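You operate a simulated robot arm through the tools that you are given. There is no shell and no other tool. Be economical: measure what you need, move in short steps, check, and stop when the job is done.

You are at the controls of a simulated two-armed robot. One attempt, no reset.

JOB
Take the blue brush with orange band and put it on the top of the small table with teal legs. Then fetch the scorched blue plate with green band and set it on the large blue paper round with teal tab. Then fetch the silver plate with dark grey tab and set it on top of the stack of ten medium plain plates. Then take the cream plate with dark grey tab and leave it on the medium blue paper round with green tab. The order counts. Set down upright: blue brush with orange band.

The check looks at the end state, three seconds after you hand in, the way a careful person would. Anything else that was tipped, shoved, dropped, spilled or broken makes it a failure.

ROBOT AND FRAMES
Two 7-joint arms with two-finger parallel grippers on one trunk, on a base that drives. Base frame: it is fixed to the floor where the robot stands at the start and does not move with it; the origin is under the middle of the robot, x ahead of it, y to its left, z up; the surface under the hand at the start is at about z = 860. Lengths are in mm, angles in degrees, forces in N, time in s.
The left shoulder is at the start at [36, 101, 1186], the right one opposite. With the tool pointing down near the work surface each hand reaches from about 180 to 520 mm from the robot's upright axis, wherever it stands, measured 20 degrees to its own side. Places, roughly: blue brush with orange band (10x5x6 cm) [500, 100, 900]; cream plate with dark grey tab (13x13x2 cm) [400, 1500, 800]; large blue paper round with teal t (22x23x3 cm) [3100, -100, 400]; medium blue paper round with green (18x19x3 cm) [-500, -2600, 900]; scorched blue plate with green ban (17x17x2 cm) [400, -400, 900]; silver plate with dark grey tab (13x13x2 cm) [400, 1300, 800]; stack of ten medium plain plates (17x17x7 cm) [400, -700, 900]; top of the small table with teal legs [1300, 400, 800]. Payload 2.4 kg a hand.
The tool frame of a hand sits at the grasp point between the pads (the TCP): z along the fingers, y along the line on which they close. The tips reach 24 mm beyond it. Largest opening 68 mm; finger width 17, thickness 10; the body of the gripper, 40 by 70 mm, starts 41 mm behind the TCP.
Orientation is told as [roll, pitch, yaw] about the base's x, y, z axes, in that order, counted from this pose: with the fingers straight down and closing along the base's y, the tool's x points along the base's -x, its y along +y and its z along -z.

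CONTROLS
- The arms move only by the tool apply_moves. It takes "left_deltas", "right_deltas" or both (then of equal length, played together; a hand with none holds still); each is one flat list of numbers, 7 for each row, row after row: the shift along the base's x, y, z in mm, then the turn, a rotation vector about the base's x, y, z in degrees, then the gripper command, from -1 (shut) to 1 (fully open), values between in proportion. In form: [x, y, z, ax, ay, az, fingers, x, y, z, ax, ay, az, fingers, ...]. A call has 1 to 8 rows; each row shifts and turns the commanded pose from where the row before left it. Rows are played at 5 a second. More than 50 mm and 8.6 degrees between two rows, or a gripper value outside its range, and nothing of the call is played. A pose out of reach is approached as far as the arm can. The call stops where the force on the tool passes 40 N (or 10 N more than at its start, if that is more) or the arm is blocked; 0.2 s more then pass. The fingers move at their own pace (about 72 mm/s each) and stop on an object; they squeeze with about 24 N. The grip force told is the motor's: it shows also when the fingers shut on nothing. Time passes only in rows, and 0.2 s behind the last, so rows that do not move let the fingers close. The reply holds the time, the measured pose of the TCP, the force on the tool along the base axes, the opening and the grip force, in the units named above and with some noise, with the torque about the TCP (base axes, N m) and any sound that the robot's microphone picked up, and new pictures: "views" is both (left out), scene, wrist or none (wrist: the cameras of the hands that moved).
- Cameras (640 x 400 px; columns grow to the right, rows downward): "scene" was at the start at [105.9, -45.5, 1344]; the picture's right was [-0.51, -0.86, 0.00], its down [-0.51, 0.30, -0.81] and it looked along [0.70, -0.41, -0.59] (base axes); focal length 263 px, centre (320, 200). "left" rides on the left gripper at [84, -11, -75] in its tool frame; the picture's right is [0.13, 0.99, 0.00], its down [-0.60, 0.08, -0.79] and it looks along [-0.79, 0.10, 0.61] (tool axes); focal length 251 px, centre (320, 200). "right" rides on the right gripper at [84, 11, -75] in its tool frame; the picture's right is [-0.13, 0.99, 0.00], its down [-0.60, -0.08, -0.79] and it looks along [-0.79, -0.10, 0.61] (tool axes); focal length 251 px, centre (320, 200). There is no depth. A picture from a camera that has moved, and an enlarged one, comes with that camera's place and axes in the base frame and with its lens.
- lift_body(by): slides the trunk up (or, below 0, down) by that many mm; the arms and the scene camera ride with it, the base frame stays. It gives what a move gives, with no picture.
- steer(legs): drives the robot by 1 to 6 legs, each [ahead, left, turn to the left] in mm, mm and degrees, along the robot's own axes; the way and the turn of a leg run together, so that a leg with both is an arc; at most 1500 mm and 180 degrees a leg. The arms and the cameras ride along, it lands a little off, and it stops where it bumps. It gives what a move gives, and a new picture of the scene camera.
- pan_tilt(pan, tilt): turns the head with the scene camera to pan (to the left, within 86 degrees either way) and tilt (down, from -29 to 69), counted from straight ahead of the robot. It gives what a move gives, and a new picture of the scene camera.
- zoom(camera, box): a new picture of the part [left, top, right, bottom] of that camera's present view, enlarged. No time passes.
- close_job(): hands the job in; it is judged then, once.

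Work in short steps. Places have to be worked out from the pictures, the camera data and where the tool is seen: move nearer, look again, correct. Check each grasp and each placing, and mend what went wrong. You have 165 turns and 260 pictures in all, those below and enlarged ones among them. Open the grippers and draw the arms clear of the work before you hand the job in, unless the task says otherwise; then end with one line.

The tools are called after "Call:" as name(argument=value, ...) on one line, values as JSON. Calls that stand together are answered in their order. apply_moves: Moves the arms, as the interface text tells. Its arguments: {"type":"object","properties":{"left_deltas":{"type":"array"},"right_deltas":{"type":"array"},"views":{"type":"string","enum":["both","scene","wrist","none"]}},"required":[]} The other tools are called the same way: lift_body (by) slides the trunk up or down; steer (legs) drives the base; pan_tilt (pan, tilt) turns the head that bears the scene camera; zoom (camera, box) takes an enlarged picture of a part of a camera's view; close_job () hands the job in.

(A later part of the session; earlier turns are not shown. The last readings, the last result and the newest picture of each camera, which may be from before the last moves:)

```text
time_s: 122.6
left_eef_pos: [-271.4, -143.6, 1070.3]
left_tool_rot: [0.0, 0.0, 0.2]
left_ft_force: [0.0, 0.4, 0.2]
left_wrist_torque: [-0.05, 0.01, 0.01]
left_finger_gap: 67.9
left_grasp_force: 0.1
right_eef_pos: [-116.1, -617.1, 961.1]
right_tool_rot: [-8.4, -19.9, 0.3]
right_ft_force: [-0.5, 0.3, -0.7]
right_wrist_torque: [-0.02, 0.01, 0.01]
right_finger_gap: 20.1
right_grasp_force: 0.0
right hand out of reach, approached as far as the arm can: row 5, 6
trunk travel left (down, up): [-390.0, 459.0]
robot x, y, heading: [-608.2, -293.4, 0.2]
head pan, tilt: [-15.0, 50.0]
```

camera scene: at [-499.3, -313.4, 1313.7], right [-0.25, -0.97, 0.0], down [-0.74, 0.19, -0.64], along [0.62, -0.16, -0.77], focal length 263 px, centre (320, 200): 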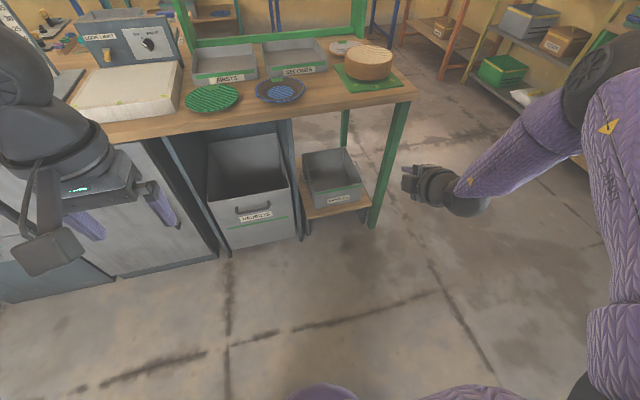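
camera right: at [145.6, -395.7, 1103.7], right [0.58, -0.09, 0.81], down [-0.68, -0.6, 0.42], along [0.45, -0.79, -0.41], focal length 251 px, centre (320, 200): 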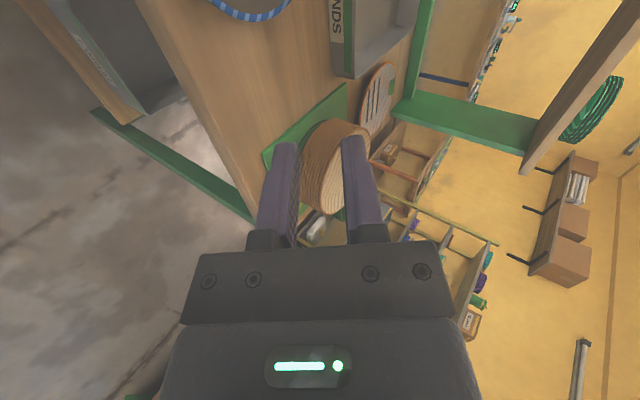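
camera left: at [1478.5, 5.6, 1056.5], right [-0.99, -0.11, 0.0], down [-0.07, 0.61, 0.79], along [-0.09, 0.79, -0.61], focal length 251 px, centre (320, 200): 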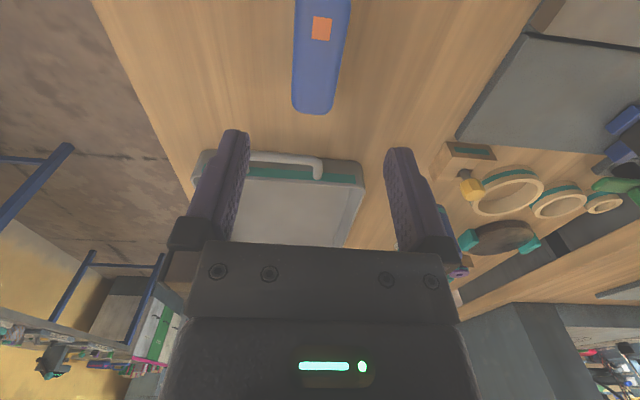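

Now I bring it in to an easy place (forward ~330), level the tool, and lower it to about z 850.

Call:
apply_moves(right_deltas=[-30, 35, 0, 0, 0, 0, -0.4, -30, 35, 0, 4, 3, 0, -0.4, -30, 35, 0, 4, 3, 0, -0.4, -30, 35, 0, 0, 4, 0, -0.4, -20, 30, -20, 0, 3, 0, -0.4, -10, 0, -40, 0, 0, 0, -0.4, 0, 0, -45, 0, 0, 0, -0.4], views="none")

Call:
apply_moves(right_deltas=[0, 0, -20, 0, -8, 0, -0.4, 0, 0, 0, 0, -8, 0, -0.4, 0, 0, 0, 0, -8, 0, -0.4, 0, 0, 0, 0, -8, 0, -0.4, 0, 0, 0, 0, -8, 0, -0.4, 0, 0, 0, 0, -8, 0, -0.4, 0, 0, 0, 0, 0, 0, -0.4], views="scene")

```text
time_s: 124.2
left_eef_pos: [-272.7, -144.3, 1069.6]
left_tool_rot: [0.0, 0.0, 0.3]
left_ft_force: [-0.3, 0.3, -0.2]
left_wrist_torque: [0.01, 0.0, -0.01]
left_finger_gap: 67.8
left_grasp_force: 0.0
right_eef_pos: [-276.2, -461.1, 881.1]
right_tool_rot: [-0.6, -6.7, -2.2]
right_ft_force: [0.1, 0.0, -0.3]
right_wrist_torque: [0.02, 0.0, 0.04]
right_finger_gap: 20.3
right_grasp_force: 0.0
right hand out of reach, approached as far as the arm can: row 7
trunk travel left (down, up): [-390.0, 459.0]
robot x, y, heading: [-606.5, -295.5, 0.4]
head pan, tilt: [-15.0, 50.0]
```

```text
time_s: 125.8
left_eef_pos: [-271.5, -143.2, 1069.2]
left_tool_rot: [0.1, 0.0, 0.3]
left_ft_force: [-0.1, 0.4, 0.6]
left_wrist_torque: [0.01, -0.01, -0.04]
left_finger_gap: 68.1
left_grasp_force: 0.0
right_eef_pos: [-273.1, -495.4, 924.4]
right_tool_rot: [2.3, -54.7, -3.6]
right_ft_force: [-0.3, -1.3, -0.3]
right_wrist_torque: [0.02, 0.01, 0.0]
right_finger_gap: 20.4
right_grasp_force: 0.0
right hand out of reach, approached as far as the arm can: row 1, 2, 3, 4, 5, 6
trunk travel left (down, up): [-390.0, 459.0]
robot x, y, heading: [-609.0, -295.2, 0.4]
head pan, tilt: [-15.0, 50.0]
camera scene: at [-499.7, -313.9, 1313.7], right [-0.25, -0.97, 0.0], down [-0.74, 0.19, -0.64], along [0.62, -0.16, -0.77], focal length 263 px, centre (320, 200)
```

scene: 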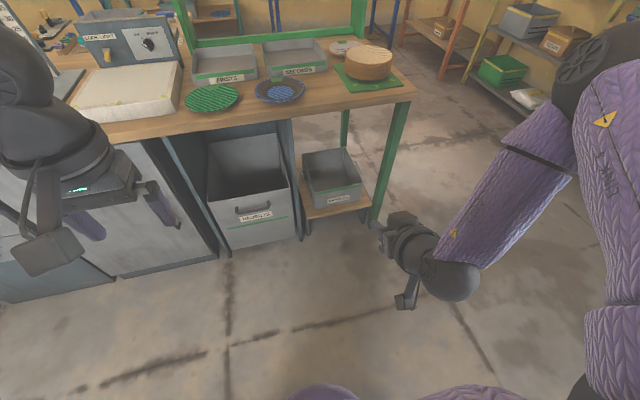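

Tilted reach is about 250 mm below the shoulder, so I'll match trunk height to the job: lower the trunk for the pick. Now I roll to closing-vertical in free space while raising the hand, and lift the left hand higher out of the way.

Call:
apply_moves(right_deltas=[10, 0, 20, -6.7, 0, 4.7, -0.4, 10, 0, 20, -6.7, 0, 4.7, -0.4, 10, 0, 20, -6.7, 0, 4.7, -0.4, 10, 0, 20, -6.7, 0, 4.7, -0.4, 10, 0, 20, -6.7, 0, 4.7, -0.4, 10, 0, 0, -6.7, 0, 4.7, -0.4, 0, 0, 0, -6.7, 0, 4.7, -0.4, 0, 0, 0, -6.7, 0, 4.7, -0.4], left_deltas=[0, 0, 20, 0, 0, 0, 1, 0, 0, 20, 0, 0, 0, 1, 0, 0, 20, 0, 0, 0, 1, 0, 0, 20, 0, 0, 0, 1, 0, 0, 20, 0, 0, 0, 1, 0, 0, 10, 0, 0, 0, 1, 0, 0, 0, 0, 0, 0, 1, 0, 0, 0, 0, 0, 0, 1], views="none")

Call:
apply_moves(right_deltas=[0, 0, 0, -6.7, 0, 4.7, -0.4, 0, 0, 0, -6.7, 0, 4.7, -0.4, 0, 0, 0, -6.7, 0, 4.7, -0.4, 0, 0, 0, 0, 0, 0, -0.4], views="none")

Call:
lift_body(by=-140)

```text
time_s: 127.6
left_eef_pos: [-272.6, -144.0, 1180.1]
left_tool_rot: [0.0, 0.0, 0.3]
left_ft_force: [0.5, -0.2, -0.5]
left_wrist_torque: [0.0, 0.0, -0.01]
left_finger_gap: 67.9
left_grasp_force: 0.1
right_eef_pos: [-213.0, -494.7, 1023.5]
right_tool_rot: [-52.6, -21.4, 73.9]
right_ft_force: [-1.3, -0.3, 0.4]
right_wrist_torque: [-0.02, -0.02, 0.01]
right_finger_gap: 20.5
right_grasp_force: 0.0
trunk travel left (down, up): [-390.0, 459.0]
robot x, y, heading: [-607.1, -291.6, 0.4]
head pan, tilt: [-15.0, 50.0]
```

```text
time_s: 128.6
left_eef_pos: [-271.0, -143.7, 1180.4]
left_tool_rot: [0.0, 0.0, 0.3]
left_ft_force: [0.2, 0.3, -0.1]
left_wrist_torque: [-0.04, 0.01, -0.02]
left_finger_gap: 68.3
left_grasp_force: 0.2
right_eef_pos: [-213.8, -495.3, 1023.6]
right_tool_rot: [-55.7, -1.5, 88.7]
right_ft_force: [0.2, 0.6, -0.4]
right_wrist_torque: [-0.02, -0.02, 0.0]
right_finger_gap: 20.4
right_grasp_force: 0.0
trunk travel left (down, up): [-390.0, 459.0]
robot x, y, heading: [-607.9, -291.7, 0.2]
head pan, tilt: [-15.0, 50.0]
```

```text
time_s: 130.3
left_eef_pos: [-270.5, -144.4, 1039.3]
left_tool_rot: [0.0, 0.0, 0.4]
left_ft_force: [-0.3, 0.4, 0.0]
left_wrist_torque: [0.01, 0.02, -0.02]
left_finger_gap: 68.1
left_grasp_force: 0.2
right_eef_pos: [-212.9, -494.8, 884.3]
right_tool_rot: [-55.7, -1.6, 88.7]
right_ft_force: [0.7, -0.3, -0.5]
right_wrist_torque: [0.02, 0.01, -0.01]
right_finger_gap: 20.6
right_grasp_force: 0.1
trunk travel left (down, up): [-250.0, 599.0]
robot x, y, heading: [-607.0, -294.2, 0.5]
head pan, tilt: [-15.0, 50.0]
```

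Good pose. I raise 36 mm and drive so the hand stands off the near rim on its approach line (TCP ≈ [205,−398,920]).

Call:
apply_moves(right_deltas=[0, 0, 36, 0, 0, 0, -0.4], views="none")

Call:
steer(legs=[[0, 97, 0], [413, 0, 0]])

Call:
apply_moves(right_deltas=[0, 0, 0, 0, 0, 0, -0.4], views="wrist")

```text
time_s: 130.7
left_eef_pos: [-271.7, -143.6, 1039.5]
left_tool_rot: [0.0, 0.1, 0.3]
left_ft_force: [-0.1, -0.2, 0.3]
left_wrist_torque: [0.0, 0.0, 0.03]
left_finger_gap: 68.3
left_grasp_force: 0.0
right_eef_pos: [-214.0, -495.5, 921.2]
right_tool_rot: [-55.7, -1.6, 88.7]
right_ft_force: [0.1, -0.6, 1.3]
right_wrist_torque: [-0.02, 0.0, 0.0]
right_finger_gap: 20.2
right_grasp_force: 0.1
trunk travel left (down, up): [-250.0, 599.0]
robot x, y, heading: [-606.3, -288.9, 0.5]
head pan, tilt: [-15.0, 50.0]
```

```text
time_s: 134.0
left_eef_pos: [141.6, -42.3, 1039.8]
left_tool_rot: [0.0, 0.1, 0.3]
left_ft_force: [0.2, -0.1, 0.4]
left_wrist_torque: [0.01, 0.01, -0.04]
left_finger_gap: 67.6
left_grasp_force: 0.1
right_eef_pos: [199.3, -394.4, 919.8]
right_tool_rot: [-55.7, -1.6, 88.7]
right_ft_force: [-0.1, 0.9, 1.2]
right_wrist_torque: [-0.02, 0.01, 0.0]
right_finger_gap: 20.4
right_grasp_force: 0.1
trunk travel left (down, up): [-250.0, 599.0]
robot x, y, heading: [-191.0, -191.4, 0.2]
head pan, tilt: [-15.0, 50.0]
camera scene: at [-59.4, -212.6, 1172.1], right [-0.25, -0.97, 0.0], down [-0.74, 0.19, -0.64], along [0.62, -0.16, -0.77], focal length 263 px, centre (320, 200)
```

scene: 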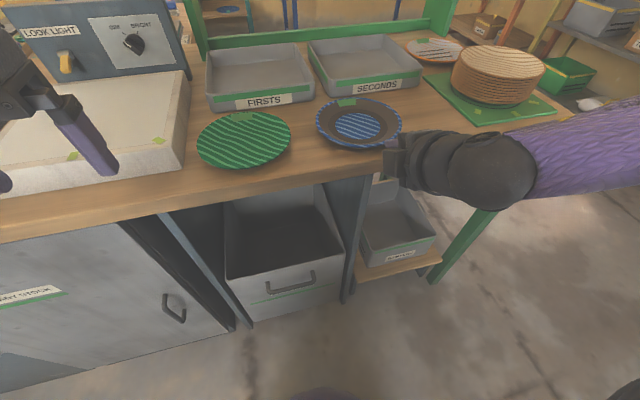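

```text
time_s: 134.4
left_eef_pos: [142.3, -42.5, 1039.5]
left_tool_rot: [0.0, 0.0, 0.3]
left_ft_force: [-0.6, 0.0, 0.6]
left_wrist_torque: [-0.01, 0.01, 0.0]
left_finger_gap: 67.9
left_grasp_force: 0.0
right_eef_pos: [199.4, -394.4, 920.9]
right_tool_rot: [-55.7, -1.6, 88.7]
right_ft_force: [-0.3, 0.9, -0.6]
right_wrist_torque: [0.02, -0.01, -0.01]
right_finger_gap: 20.2
right_grasp_force: 0.1
trunk travel left (down, up): [-250.0, 599.0]
robot x, y, heading: [-188.8, -193.4, 0.6]
head pan, tilt: [-15.0, 50.0]
camera right: at [129.9, -477.9, 951.7], right [-0.56, 0.16, -0.81], down [-0.6, 0.6, 0.53], along [0.58, 0.78, -0.24], focal length 251 px, centre (320, 200)
```

right: 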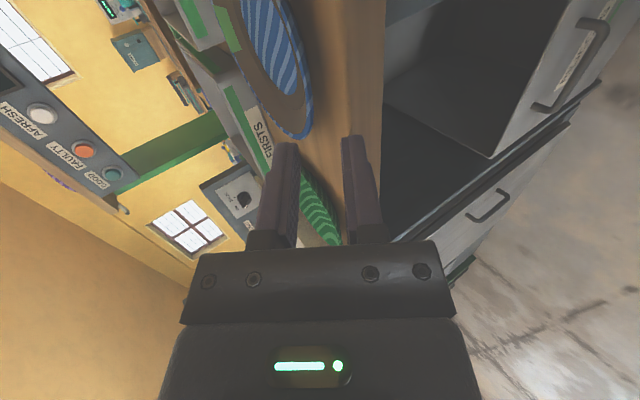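

I zoom both views to measure the rim's near edge and height.

Call:
zoom(camera="right", box=[200, 0, 420, 160])

Call:
zoom(camera="scene", box=[300, 80, 440, 180])

```text
2.50 times, centred on (310, 80) of right
camera zoom: at [129.9, -477.9, 951.7], right [-0.56, 0.16, -0.81], down [-0.6, 0.6, 0.53], along [0.58, 0.78, -0.24], focal length 629 px, centre (345, 500)
```

zoom: 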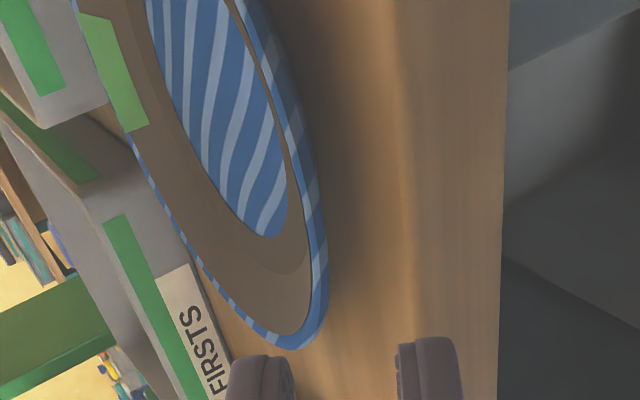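

```text
4.00 times, centred on (370, 130) of scene
camera zoom: at [-59.5, -212.6, 1172.2], right [-0.25, -0.97, 0.0], down [-0.74, 0.19, -0.64], along [0.62, -0.16, -0.77], focal length 1050 px, centre (120, 480)
```

zoom: 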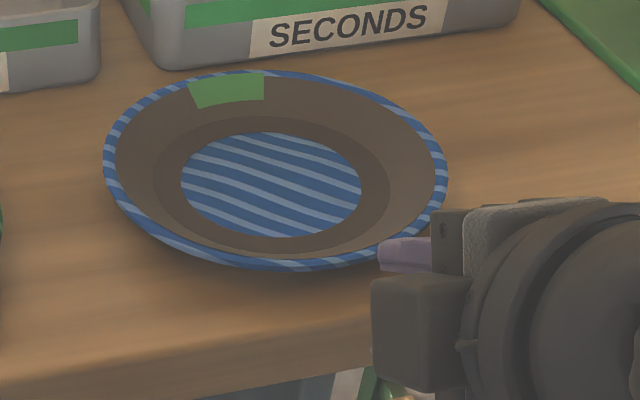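

Rim edge is at about [267,−393,882], only ~22 mm above the bench. I flatten the tool to ~26° below horizontal, narrow the gap to 16 mm and stand off on the approach line.

Call:
apply_moves(right_deltas=[0, 0, 0, 0, -8, 0, -0.53, 12, 1, -6, 1, 0, 1, -0.53, 10, 0, -6, 0, 0, 0, -0.53, 0, 0, 0, 0, 0, 0, -0.53], views="both")

Call:
zoom(camera="scene", box=[300, 80, 440, 180])

Call:
zoom(camera="right", box=[200, 40, 420, 200])

```text
time_s: 135.4
left_eef_pos: [141.4, -43.0, 1038.9]
left_tool_rot: [0.0, 0.1, 0.3]
left_ft_force: [-0.7, 0.1, 0.5]
left_wrist_torque: [-0.01, 0.02, 0.01]
left_finger_gap: 67.8
left_grasp_force: 0.0
right_eef_pos: [222.4, -392.8, 907.3]
right_tool_rot: [-63.6, -2.8, 89.8]
right_ft_force: [-0.5, -0.4, 0.4]
right_wrist_torque: [0.02, 0.02, -0.02]
right_finger_gap: 15.8
right_grasp_force: 0.1
trunk travel left (down, up): [-250.0, 599.0]
robot x, y, heading: [-191.8, -192.9, 0.4]
head pan, tilt: [-15.0, 50.0]
camera scene: at [-59.4, -212.6, 1172.2], right [-0.25, -0.97, 0.0], down [-0.74, 0.19, -0.64], along [0.62, -0.16, -0.77], focal length 263 px, centre (320, 200)
camera right: at [150.3, -477.5, 927.3], right [-0.44, 0.17, -0.88], down [-0.68, 0.58, 0.45], along [0.59, 0.79, -0.14], focal length 251 px, centre (320, 200)
```

scene: 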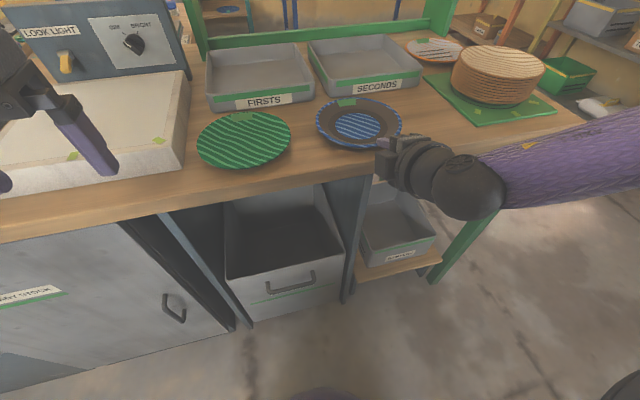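
right: 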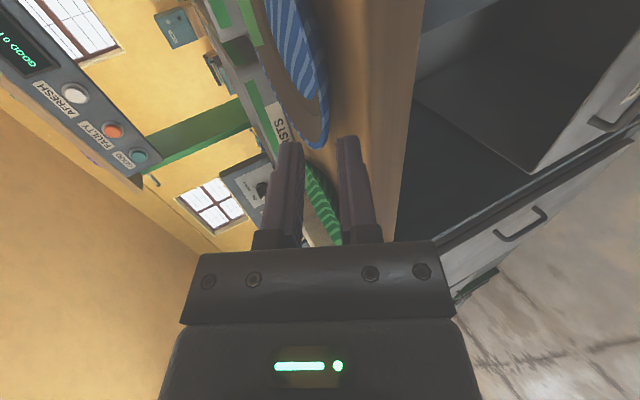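

```text
4.00 times, centred on (370, 130) of scene
camera zoom: at [-59.4, -212.6, 1172.2], right [-0.25, -0.97, 0.0], down [-0.74, 0.19, -0.64], along [0.62, -0.16, -0.77], focal length 1050 px, centre (120, 480)
```

zoom: 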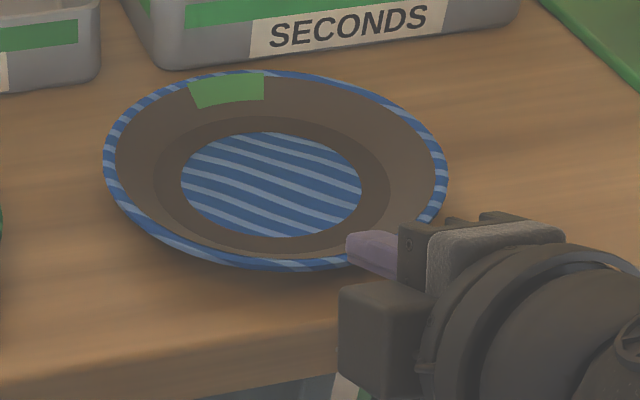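

```text
2.50 times, centred on (310, 120) of right
camera zoom: at [150.3, -477.5, 927.3], right [-0.44, 0.17, -0.88], down [-0.68, 0.58, 0.45], along [0.59, 0.79, -0.14], focal length 629 px, centre (345, 400)
```

zoom: 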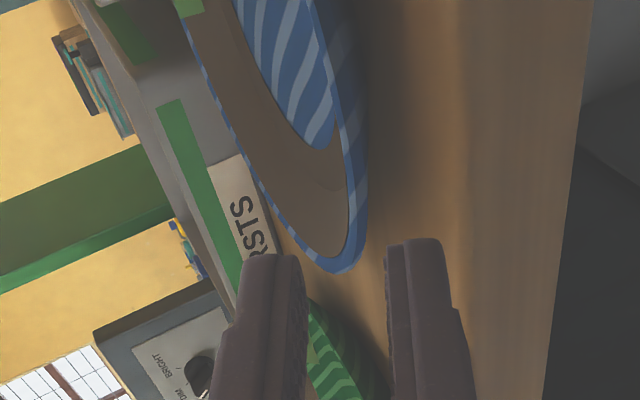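

The rim edge lines up with the finger gap. I advance 30 mm along the finger axis and look again.

Call:
apply_moves(right_deltas=[9, 0, -4.4, 0, 0, 0, -0.53, 9, 0, -4.4, 0, 0, 0, -0.53, 9, 0, -4.4, 0, 0, 0, -0.53, 0, 0, 0, 0, 0, 0, -0.53], views="none")

Call:
zoom(camera="right", box=[200, 40, 420, 200])

Call:
zoom(camera="scene", box=[300, 80, 440, 180])

```text
time_s: 136.4
left_eef_pos: [140.8, -43.5, 1039.9]
left_tool_rot: [0.0, -0.1, 0.3]
left_ft_force: [0.0, -0.1, 0.2]
left_wrist_torque: [0.01, 0.02, 0.0]
left_finger_gap: 67.9
left_grasp_force: 0.0
right_eef_pos: [249.3, -392.6, 893.2]
right_tool_rot: [-63.6, -2.8, 90.0]
right_ft_force: [0.0, 0.6, 1.2]
right_wrist_torque: [0.03, -0.02, 0.0]
right_finger_gap: 16.1
right_grasp_force: 0.2
trunk travel left (down, up): [-250.0, 599.0]
robot x, y, heading: [-188.6, -192.5, 0.2]
head pan, tilt: [-15.0, 50.0]
```

```text
2.50 times, centred on (310, 120) of right
camera zoom: at [177.3, -477.9, 914.0], right [-0.44, 0.17, -0.88], down [-0.68, 0.58, 0.45], along [0.59, 0.79, -0.14], focal length 629 px, centre (345, 400)
```

zoom: 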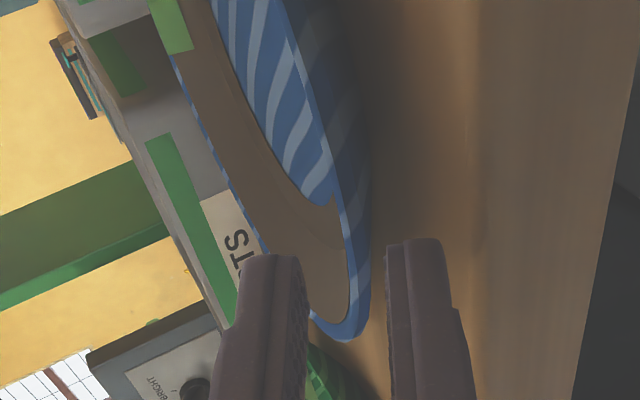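

```text
4.00 times, centred on (370, 130) of scene
camera zoom: at [-59.4, -212.6, 1172.2], right [-0.25, -0.97, 0.0], down [-0.74, 0.19, -0.64], along [0.62, -0.16, -0.77], focal length 1050 px, centre (120, 480)
```

zoom: 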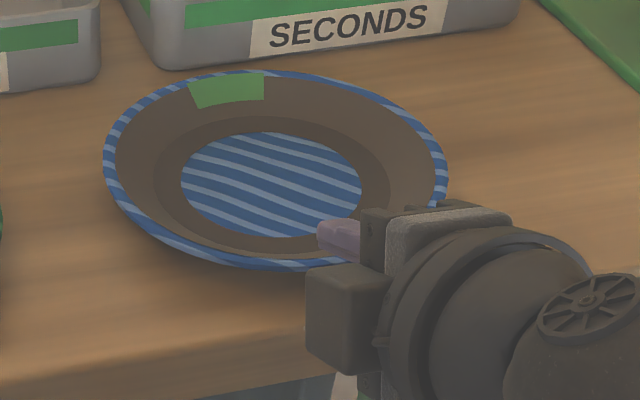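

The rim is entering the gap with the upper finger over the plate. I advance 11 mm more.

Call:
apply_moves(right_deltas=[5, 0, -2.2, 0, 0, 0, -0.53, 5, 0, -2.2, 0, 0, 0, -0.53, 0, 0, 0, 0, 0, 0, -0.53], views="none")

Call:
zoom(camera="right", box=[200, 40, 420, 200])

```text
time_s: 137.2
left_eef_pos: [142.9, -42.8, 1039.3]
left_tool_rot: [0.0, 0.1, 0.4]
left_ft_force: [0.0, 0.2, 0.4]
left_wrist_torque: [-0.02, 0.03, 0.01]
left_finger_gap: 67.8
left_grasp_force: 0.0
right_eef_pos: [259.9, -393.8, 890.9]
right_tool_rot: [-63.6, -2.8, 89.9]
right_ft_force: [0.0, -0.2, -0.3]
right_wrist_torque: [0.0, 0.02, 0.04]
right_finger_gap: 16.0
right_grasp_force: 0.1
trunk travel left (down, up): [-250.0, 599.0]
robot x, y, heading: [-193.0, -193.3, 0.5]
head pan, tilt: [-15.0, 50.0]
```

```text
2.50 times, centred on (310, 120) of right
camera zoom: at [187.0, -478.8, 909.9], right [-0.44, 0.17, -0.88], down [-0.68, 0.58, 0.45], along [0.59, 0.79, -0.14], focal length 629 px, centre (345, 400)
```

zoom: 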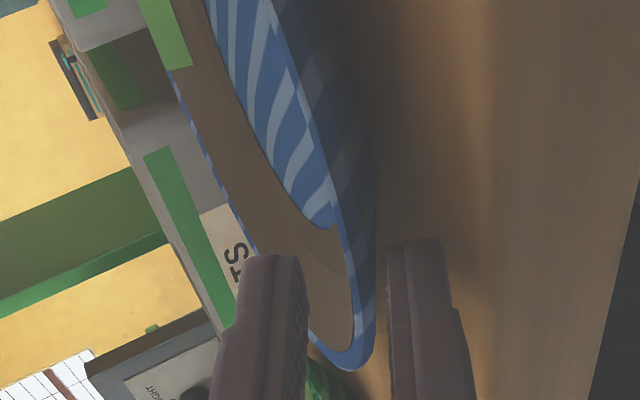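

The rim is well between the pads, about 17 mm deep. I close gently.

Call:
apply_moves(right_deltas=[0, 0, 0, 0, 0, 0, -0.7, 0, 0, 0, 0, 0, 0, -0.85, 0, 0, 0, 0, 0, 0, -1, 0, 0, 0, 0, 0, 0, -1, 0, 0, 0, 0, 0, 0, -1], views="both")

Call:
zoom(camera="scene", box=[300, 80, 440, 180])

```text
time_s: 138.4
left_eef_pos: [141.9, -43.6, 1039.6]
left_tool_rot: [0.0, 0.0, 0.4]
left_ft_force: [-0.6, -0.1, -0.4]
left_wrist_torque: [0.01, 0.01, 0.02]
left_finger_gap: 67.5
left_grasp_force: 0.0
right_eef_pos: [259.6, -394.8, 889.9]
right_tool_rot: [-63.7, -2.7, 89.8]
right_ft_force: [-0.9, -0.4, 0.7]
right_wrist_torque: [-0.02, -0.03, -0.03]
right_finger_gap: 1.4
right_grasp_force: 24.3
trunk travel left (down, up): [-250.0, 599.0]
robot x, y, heading: [-195.2, -190.6, 0.5]
head pan, tilt: [-15.0, 50.0]
camera scene: at [-59.5, -212.6, 1172.2], right [-0.25, -0.97, 0.0], down [-0.74, 0.19, -0.64], along [0.62, -0.16, -0.77], focal length 263 px, centre (320, 200)
camera right: at [186.9, -478.8, 910.0], right [-0.44, 0.17, -0.88], down [-0.68, 0.58, 0.45], along [0.59, 0.79, -0.14], focal length 251 px, centre (320, 200)
```

scene: 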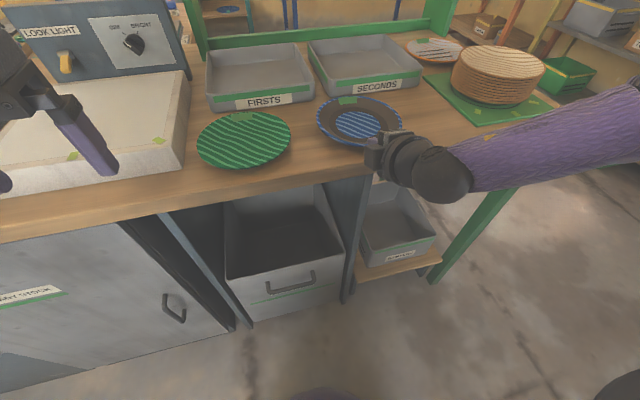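
right: 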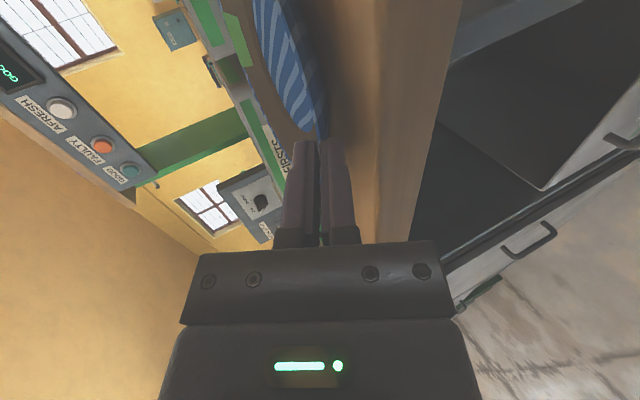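

```text
4.00 times, centred on (370, 130) of scene
camera zoom: at [-59.5, -212.6, 1172.2], right [-0.25, -0.97, 0.0], down [-0.74, 0.19, -0.64], along [0.62, -0.16, -0.77], focal length 1050 px, centre (120, 480)
```

zoom: 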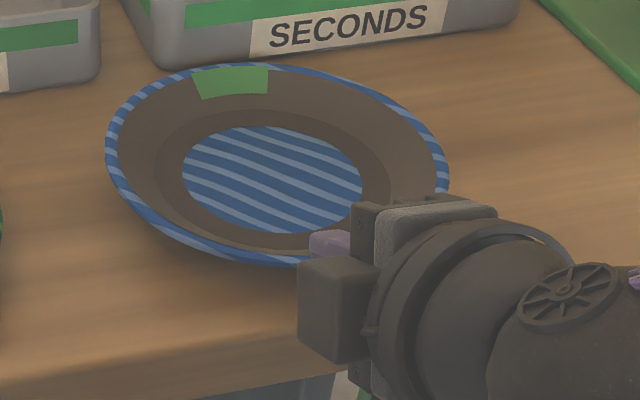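

The fingers hold the thin rim (gap 1.4 mm, plate moved with the closing). I lift 25 mm slowly and check.

Call:
apply_moves(right_deltas=[0, 0, 5, 0, 0, 0, -1, 0, 0, 10, 0, 0, 0, -1, 0, 0, 10, 0, 0, 0, -1, 0, 0, 0, 0, 0, 0, -1], views="both")

Call:
zoom(camera="scene", box=[300, 80, 440, 180])

```text
time_s: 139.4
left_eef_pos: [142.6, -42.9, 1039.0]
left_tool_rot: [-0.1, 0.0, 0.4]
left_ft_force: [0.3, -0.2, 0.7]
left_wrist_torque: [-0.03, -0.05, -0.03]
left_finger_gap: 67.9
left_grasp_force: 0.0
right_eef_pos: [260.4, -393.4, 915.5]
right_tool_rot: [-63.6, -2.6, 90.0]
right_ft_force: [-0.2, 0.5, 0.3]
right_wrist_torque: [-0.01, -0.01, -0.03]
right_finger_gap: 1.0
right_grasp_force: 23.5
trunk travel left (down, up): [-250.0, 599.0]
robot x, y, heading: [-193.6, -191.9, 0.3]
head pan, tilt: [-15.0, 50.0]
camera scene: at [-59.5, -212.6, 1172.1], right [-0.25, -0.97, 0.0], down [-0.74, 0.19, -0.64], along [0.62, -0.16, -0.77], focal length 263 px, centre (320, 200)
camera right: at [186.9, -478.5, 936.1], right [-0.44, 0.17, -0.88], down [-0.68, 0.58, 0.45], along [0.59, 0.79, -0.14], focal length 251 px, centre (320, 200)
```

scene: 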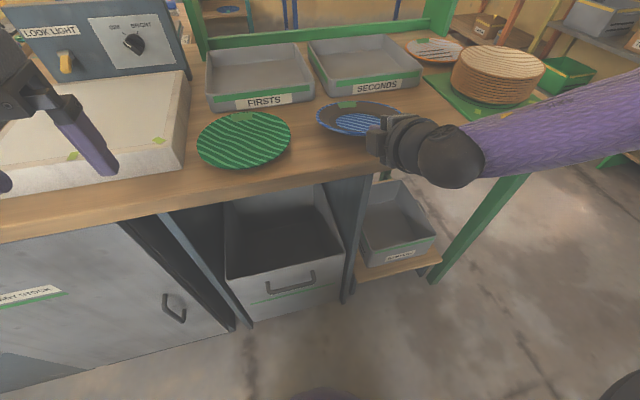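
right: 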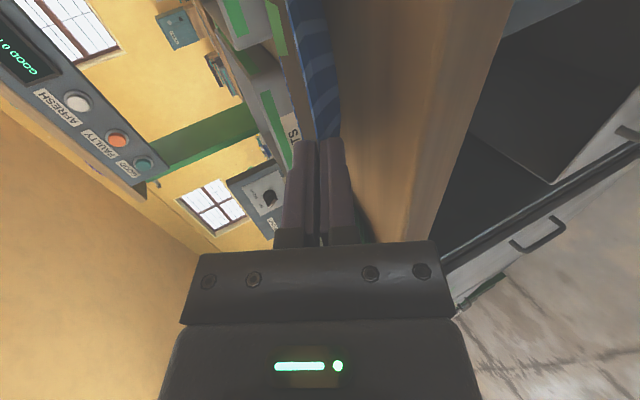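

```text
4.00 times, centred on (370, 130) of scene
camera zoom: at [-59.5, -212.6, 1172.1], right [-0.25, -0.97, 0.0], down [-0.74, 0.19, -0.64], along [0.62, -0.16, -0.77], focal length 1050 px, centre (120, 480)
```

zoom: 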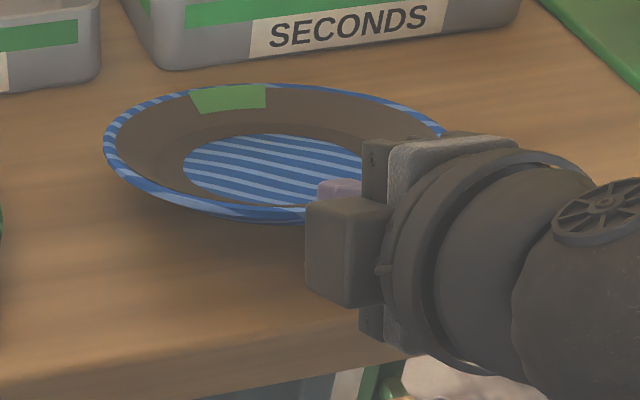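

The near side rose while the far side rests; the plate is light. I lift 20 mm more to see whether it comes up wholly.

Call:
apply_moves(right_deltas=[0, 0, 10, 0, 0, 0, -1, 0, 0, 10, 0, 0, 0, -1, 0, 0, 0, 0, 0, 0, -1], views="wrist")

Call:
zoom(camera="scene", box=[300, 80, 440, 180])

```text
time_s: 140.2
left_eef_pos: [142.0, -42.7, 1041.0]
left_tool_rot: [0.0, 0.0, 0.2]
left_ft_force: [-0.2, -0.8, -0.3]
left_wrist_torque: [-0.05, -0.02, -0.02]
left_finger_gap: 68.0
left_grasp_force: 0.1
right_eef_pos: [258.5, -391.8, 936.2]
right_tool_rot: [-63.7, -2.8, 89.9]
right_ft_force: [0.6, 0.5, 0.4]
right_wrist_torque: [0.04, 0.0, -0.01]
right_finger_gap: 1.0
right_grasp_force: 24.2
trunk travel left (down, up): [-250.0, 599.0]
robot x, y, heading: [-193.7, -197.0, 0.4]
head pan, tilt: [-15.0, 50.0]
camera right: at [186.6, -477.8, 956.5], right [-0.44, 0.17, -0.88], down [-0.68, 0.58, 0.45], along [0.59, 0.79, -0.14], focal length 251 px, centre (320, 200)
```

right: 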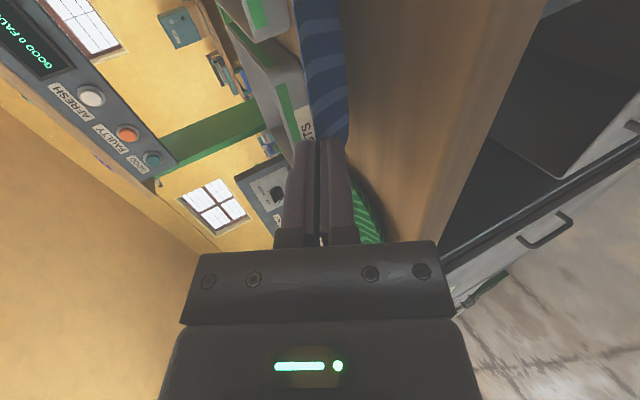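

```text
4.00 times, centred on (370, 130) of scene
camera zoom: at [-59.5, -212.6, 1172.1], right [-0.25, -0.97, 0.0], down [-0.74, 0.19, -0.64], along [0.62, -0.16, -0.77], focal length 1050 px, centre (120, 480)
```

zoom: 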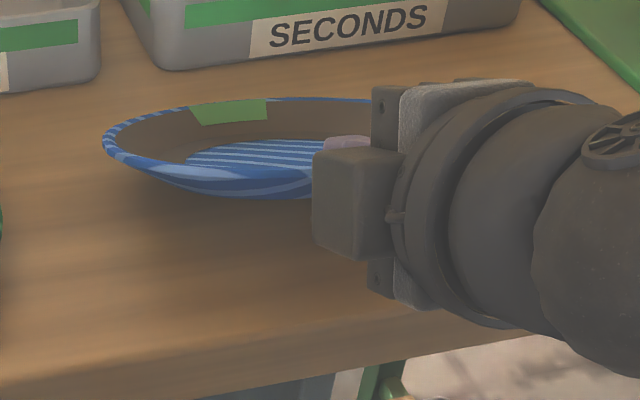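

It is still tilting about its far foot; I lift another 20 mm to see if the pads become flush and the plate leaves the bench.

Call:
apply_moves(right_deltas=[0, 0, 10, 0, 0, 0, -1, 0, 0, 10, 0, 0, 0, -1, 0, 0, 0, 0, 0, 0, -1], views="scene")

Call:
zoom(camera="scene", box=[300, 70, 440, 170])

Call:
zoom(camera="right", box=[220, 0, 440, 180])

```text
time_s: 141.0
left_eef_pos: [142.3, -42.3, 1040.1]
left_tool_rot: [0.0, 0.0, 0.3]
left_ft_force: [0.4, -1.0, 0.2]
left_wrist_torque: [0.01, -0.02, -0.01]
left_finger_gap: 68.3
left_grasp_force: 0.1
right_eef_pos: [258.8, -392.3, 957.1]
right_tool_rot: [-63.7, -2.8, 90.0]
right_ft_force: [-0.7, -0.7, -1.0]
right_wrist_torque: [-0.01, 0.01, 0.0]
right_finger_gap: 0.9
right_grasp_force: 23.6
trunk travel left (down, up): [-250.0, 599.0]
robot x, y, heading: [-194.6, -192.0, 0.1]
head pan, tilt: [-15.0, 50.0]
camera scene: at [-59.5, -212.6, 1172.1], right [-0.25, -0.97, 0.0], down [-0.74, 0.19, -0.64], along [0.62, -0.16, -0.77], focal length 263 px, centre (320, 200)
```

scene: 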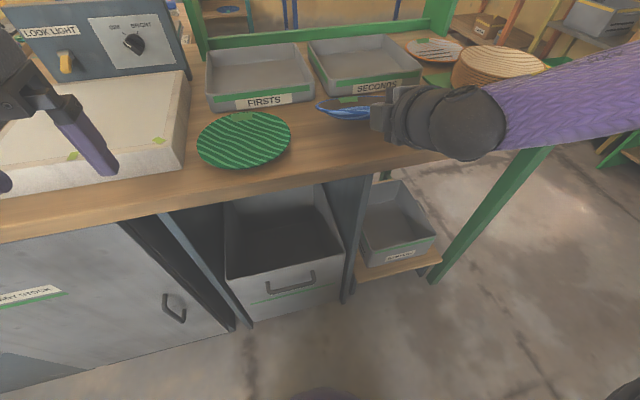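

```text
4.00 times, centred on (370, 120) of scene
camera zoom: at [-59.5, -212.6, 1172.1], right [-0.25, -0.97, 0.0], down [-0.74, 0.19, -0.64], along [0.62, -0.16, -0.77], focal length 1050 px, centre (120, 520)
```

zoom: 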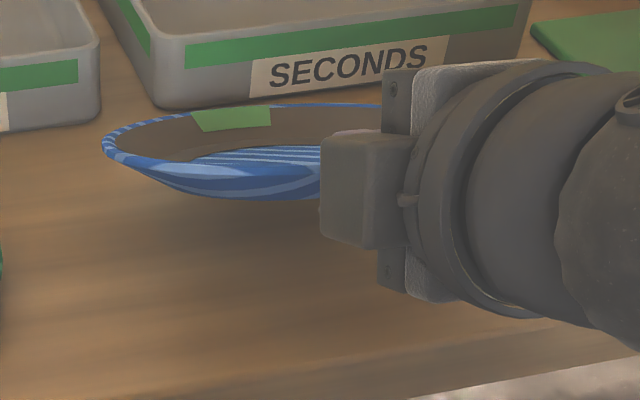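

```text
2.22 times, centred on (330, 90) of right
camera zoom: at [187.0, -477.9, 976.0], right [-0.44, 0.17, -0.88], down [-0.68, 0.58, 0.45], along [0.59, 0.79, -0.14], focal length 559 px, centre (298, 444)
```

zoom: 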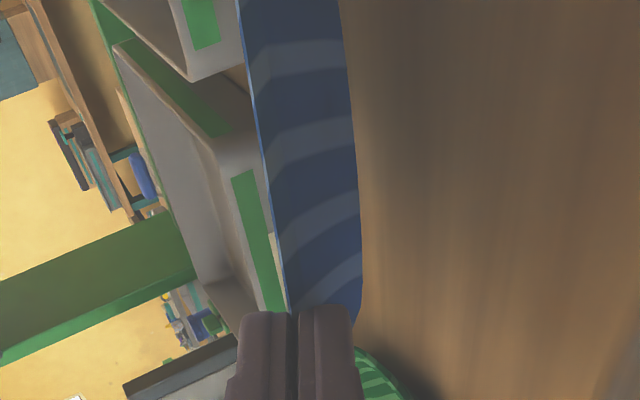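

The plate is now rigid in the grip and off the bench (tilted ~20° far side down, held flush by the pads). I lift it higher and back away from the bench.

Call:
apply_moves(right_deltas=[0, 0, 20, 0, -3, 0, -1, 0, 0, 20, 0, -3, 0, -1, 0, 0, 20, 0, -4, 0, -1], views="none")

Call:
steer(legs=[[-300, 0, 0]])

Call:
zoom(camera="right", box=[160, 0, 480, 200])

```text
time_s: 141.8
left_eef_pos: [142.1, -43.3, 1038.9]
left_tool_rot: [0.0, 0.0, 0.3]
left_ft_force: [-0.1, -0.2, -0.1]
left_wrist_torque: [-0.02, -0.01, -0.03]
left_finger_gap: 68.0
left_grasp_force: 0.0
right_eef_pos: [258.6, -393.5, 1015.0]
right_tool_rot: [-73.8, -2.6, 90.4]
right_ft_force: [0.6, 0.3, 0.3]
right_wrist_torque: [-0.01, 0.01, 0.0]
right_finger_gap: 0.8
right_grasp_force: 24.3
trunk travel left (down, up): [-250.0, 599.0]
robot x, y, heading: [-195.4, -192.2, 0.3]
head pan, tilt: [-15.0, 50.0]
```

```text
time_s: 143.8
left_eef_pos: [-158.7, -45.4, 1040.4]
left_tool_rot: [0.0, 0.0, 0.1]
left_ft_force: [-0.1, 0.2, 0.0]
left_wrist_torque: [0.02, 0.01, -0.01]
left_finger_gap: 68.2
left_grasp_force: 0.0
right_eef_pos: [-43.0, -397.5, 1015.7]
right_tool_rot: [-73.6, -2.8, 90.2]
right_ft_force: [-0.3, -0.2, 0.1]
right_wrist_torque: [0.0, 0.02, -0.01]
right_finger_gap: 0.6
right_grasp_force: 24.3
trunk travel left (down, up): [-250.0, 599.0]
robot x, y, heading: [-491.8, -194.1, 0.3]
head pan, tilt: [-15.0, 50.0]
camera scene: at [-360.3, -214.5, 1172.2], right [-0.26, -0.97, 0.0], down [-0.74, 0.2, -0.64], along [0.62, -0.16, -0.77], focal length 263 px, centre (320, 200)
```

scene: 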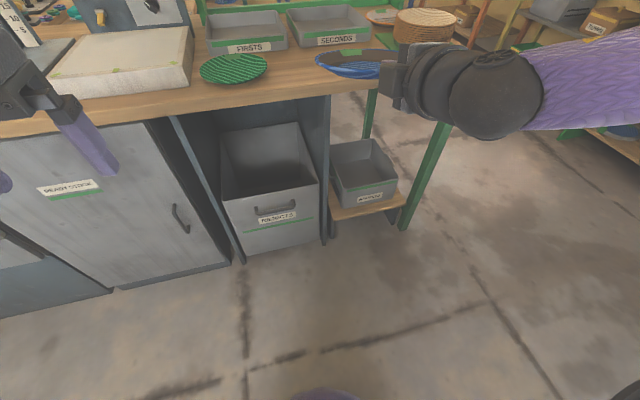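

```text
2.00 times, centred on (320, 100) of right
camera zoom: at [-117.9, -482.2, 1022.5], right [-0.28, 0.17, -0.94], down [-0.74, 0.59, 0.33], along [0.61, 0.79, -0.04], focal length 503 px, centre (320, 400)
```

zoom: 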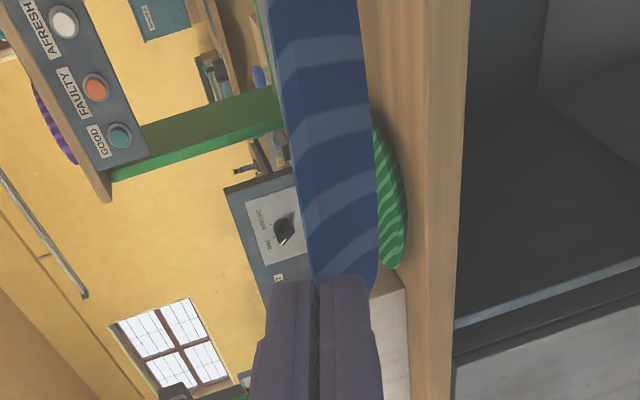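

The gap is creeping down (1.4→0.6), so I check closely how much rim is still between the pads.

Call:
zoom(camera="right", box=[270, 110, 370, 180])

Call:
zoom(camera="scene", box=[300, 30, 420, 120])

```text
5.71 times, centred on (320, 145) of right
camera zoom: at [-117.9, -482.2, 1022.5], right [-0.28, 0.17, -0.94], down [-0.74, 0.59, 0.33], along [0.61, 0.79, -0.04], focal length 1437 px, centre (320, 514)
```

zoom: 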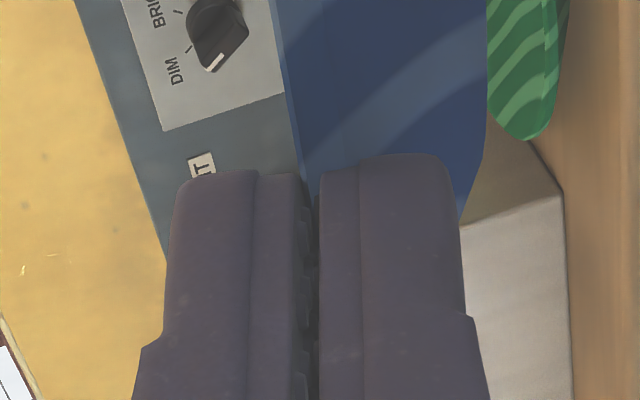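

```text
4.44 times, centred on (360, 75) of scene
camera zoom: at [-360.3, -214.5, 1172.2], right [-0.26, -0.97, 0.0], down [-0.74, 0.2, -0.64], along [0.62, -0.16, -0.77], focal length 1167 px, centre (142, 756)
```

zoom: 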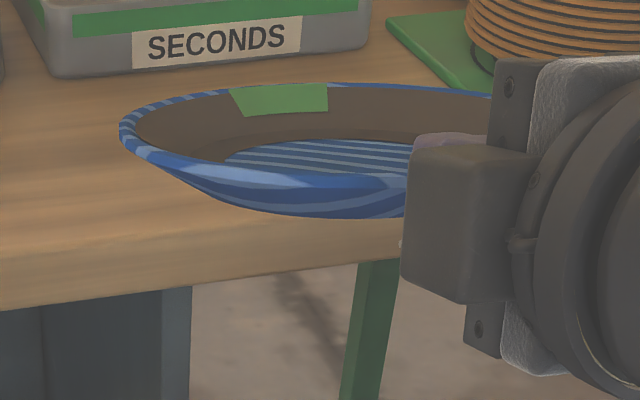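

The overlap has become very small — it's slipping. The plate must go back onto the bench at once: I drive forward 260 mm so it is over the bench again, to set it down near the edge and re-grip deeper with a flatter tool.

Call:
steer(legs=[[262, 0, 0]])

Call:
zoom(camera="right", box=[220, 40, 420, 180])

```text
time_s: 145.7
left_eef_pos: [105.4, -46.4, 1040.3]
left_tool_rot: [0.1, 0.1, -0.1]
left_ft_force: [-0.9, -0.6, -0.2]
left_wrist_torque: [0.0, -0.05, 0.01]
left_finger_gap: 67.6
left_grasp_force: 0.0
right_eef_pos: [219.3, -398.6, 1015.3]
right_tool_rot: [-73.5, -2.7, 90.0]
right_ft_force: [0.0, 0.3, 0.1]
right_wrist_torque: [0.0, 0.01, 0.0]
right_finger_gap: 0.4
right_grasp_force: 24.3
trunk travel left (down, up): [-250.0, 599.0]
robot x, y, heading: [-231.8, -191.7, -0.4]
head pan, tilt: [-15.0, 50.0]
camera scene: at [-96.9, -215.0, 1172.1], right [-0.26, -0.97, 0.0], down [-0.74, 0.2, -0.64], along [0.62, -0.17, -0.77], focal length 263 px, centre (320, 200)
```

scene: 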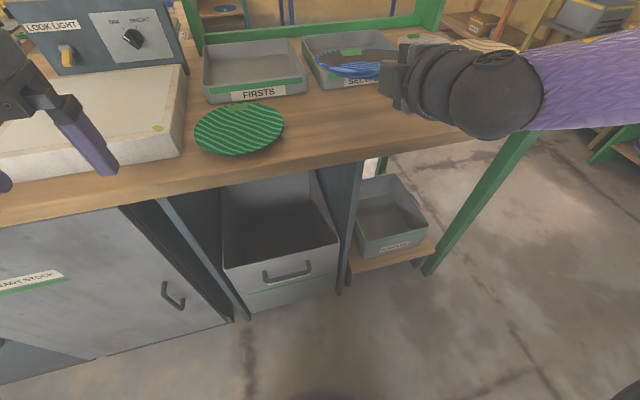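

```text
2.86 times, centred on (320, 110) of right
camera zoom: at [144.4, -483.7, 1022.4], right [-0.28, 0.17, -0.94], down [-0.74, 0.59, 0.33], along [0.61, 0.79, -0.04], focal length 718 px, centre (320, 457)
```

zoom: 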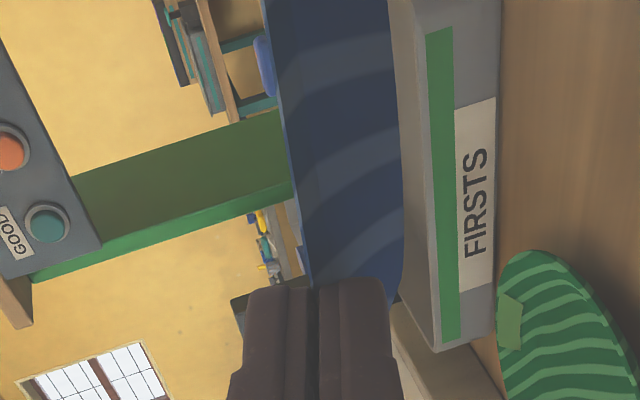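

Over the bench again. I lower it now, quickly at first, then in small steps to contact.

Call:
apply_moves(right_deltas=[0, 0, -45, 0, 0, 0, -1, 0, 0, -35, 0, 0, 0, -1, 0, 0, -15, 0, -3, 0, -1, 0, 0, -10, 0, -3, 0, -1, 0, 0, -8, 0, 0, 0, -1, 0, 0, 0, 0, 0, 0, -1], views="both")

Call:
zoom(camera="scene", box=[300, 60, 440, 160])

```text
time_s: 147.1
left_eef_pos: [106.6, -47.0, 1039.0]
left_tool_rot: [0.0, 0.0, 0.0]
left_ft_force: [-0.4, 1.0, 0.3]
left_wrist_torque: [0.03, 0.0, 0.01]
left_finger_gap: 68.0
left_grasp_force: 0.1
right_eef_pos: [220.3, -399.0, 900.9]
right_tool_rot: [-79.7, -2.7, 90.3]
right_ft_force: [0.4, 0.1, -0.8]
right_wrist_torque: [-0.02, 0.03, 0.02]
right_finger_gap: 0.0
right_grasp_force: 24.3
trunk travel left (down, up): [-250.0, 599.0]
robot x, y, heading: [-225.1, -194.3, 0.1]
head pan, tilt: [-15.0, 50.0]
camera scene: at [-97.0, -215.0, 1172.2], right [-0.26, -0.97, 0.0], down [-0.74, 0.2, -0.64], along [0.62, -0.17, -0.77], focal length 263 px, centre (320, 200)
camera right: at [143.7, -483.9, 900.1], right [-0.18, 0.17, -0.97], down [-0.77, 0.59, 0.25], along [0.61, 0.79, 0.03], focal length 251 px, centre (320, 200)
```

scene: 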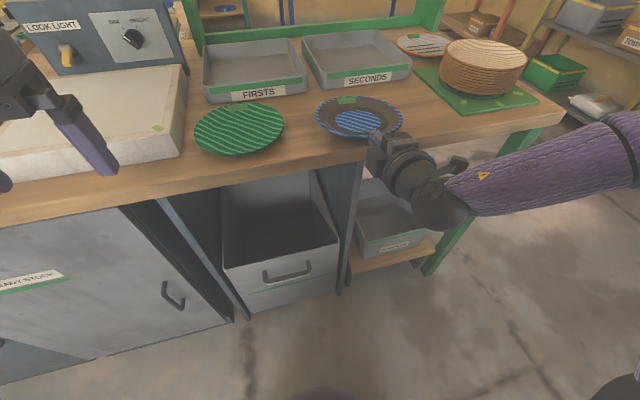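
right: 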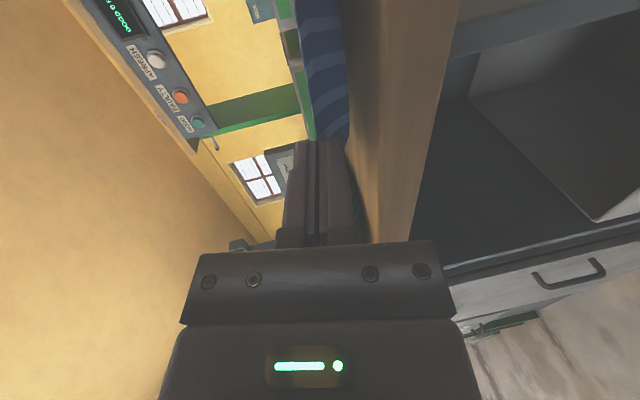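

```text
4.00 times, centred on (370, 110) of scene
camera zoom: at [-97.0, -215.0, 1172.2], right [-0.26, -0.97, 0.0], down [-0.74, 0.2, -0.64], along [0.62, -0.17, -0.77], focal length 1050 px, centre (120, 560)
```

zoom: 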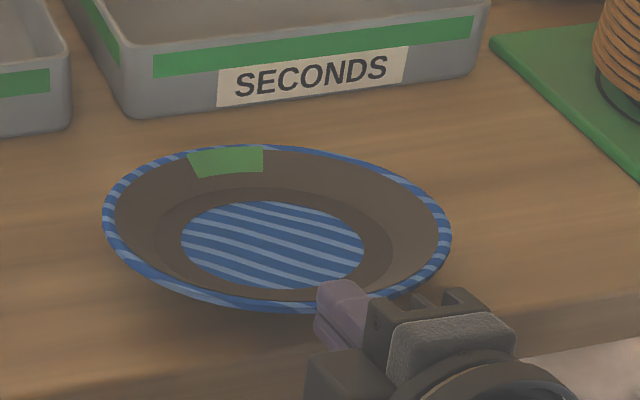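

The plate is back on the bench, level, at about [327,−400]. It's very light, and the slip came from shallow overlap. I'll pinch again, drag it so the near rim overhangs the bench edge, and then take a much deeper grip. First I back out, open to 16 mm and set the tool to ~24°.

Call:
apply_moves(right_deltas=[-15, 0, 3, 0, 0, 0, -1, -5, 0, 0, 0, 7, 0, -0.53, 0, 0, 0, 0, 7, 0, -0.53, 9, -2, -2, 3, 0, 0, -0.53, 0, 0, 0, 0, 0, 0, -0.53], views="none")

Call:
zoom(camera="right", box=[200, 40, 420, 200])

Call:
zoom(camera="scene", box=[300, 60, 440, 160])

```text
time_s: 148.3
left_eef_pos: [105.9, -46.2, 1040.0]
left_tool_rot: [-0.1, 0.0, -0.1]
left_ft_force: [-0.8, 0.5, -0.3]
left_wrist_torque: [0.0, 0.01, 0.02]
left_finger_gap: 67.9
left_grasp_force: 0.1
right_eef_pos: [207.1, -401.5, 901.1]
right_tool_rot: [-65.6, -5.7, 89.6]
right_ft_force: [-1.1, -0.3, 0.0]
right_wrist_torque: [0.03, 0.04, 0.01]
right_finger_gap: 16.0
right_grasp_force: 0.0
trunk travel left (down, up): [-250.0, 599.0]
robot x, y, heading: [-228.9, -194.1, -0.1]
head pan, tilt: [-15.0, 50.0]
```

```text
2.50 times, centred on (310, 120) of right
camera zoom: at [134.8, -486.8, 915.4], right [-0.41, 0.22, -0.89], down [-0.69, 0.57, 0.46], along [0.6, 0.79, -0.08], focal length 629 px, centre (345, 400)
```

zoom: 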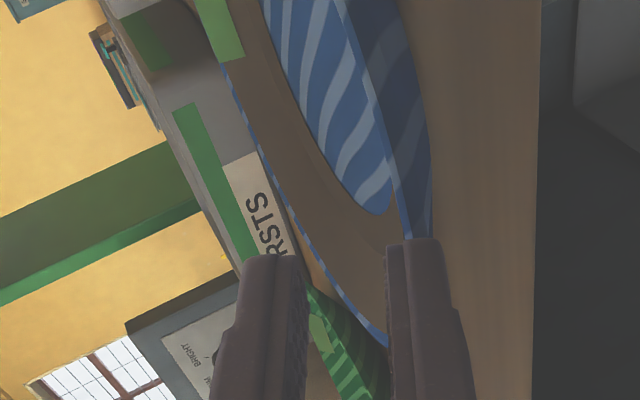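

```text
4.00 times, centred on (370, 110) of scene
camera zoom: at [-97.0, -215.0, 1172.2], right [-0.26, -0.97, 0.0], down [-0.74, 0.2, -0.64], along [0.62, -0.17, -0.77], focal length 1050 px, centre (120, 560)
```

zoom: 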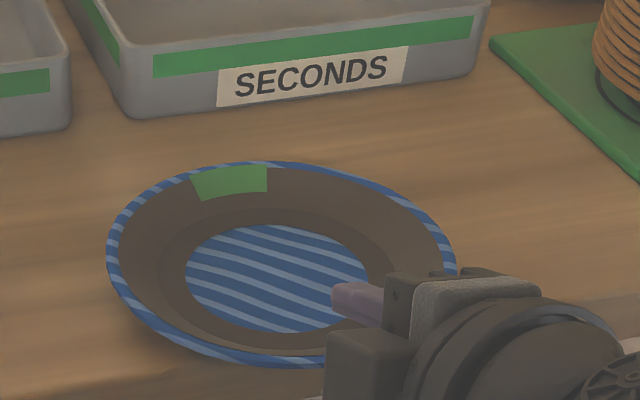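

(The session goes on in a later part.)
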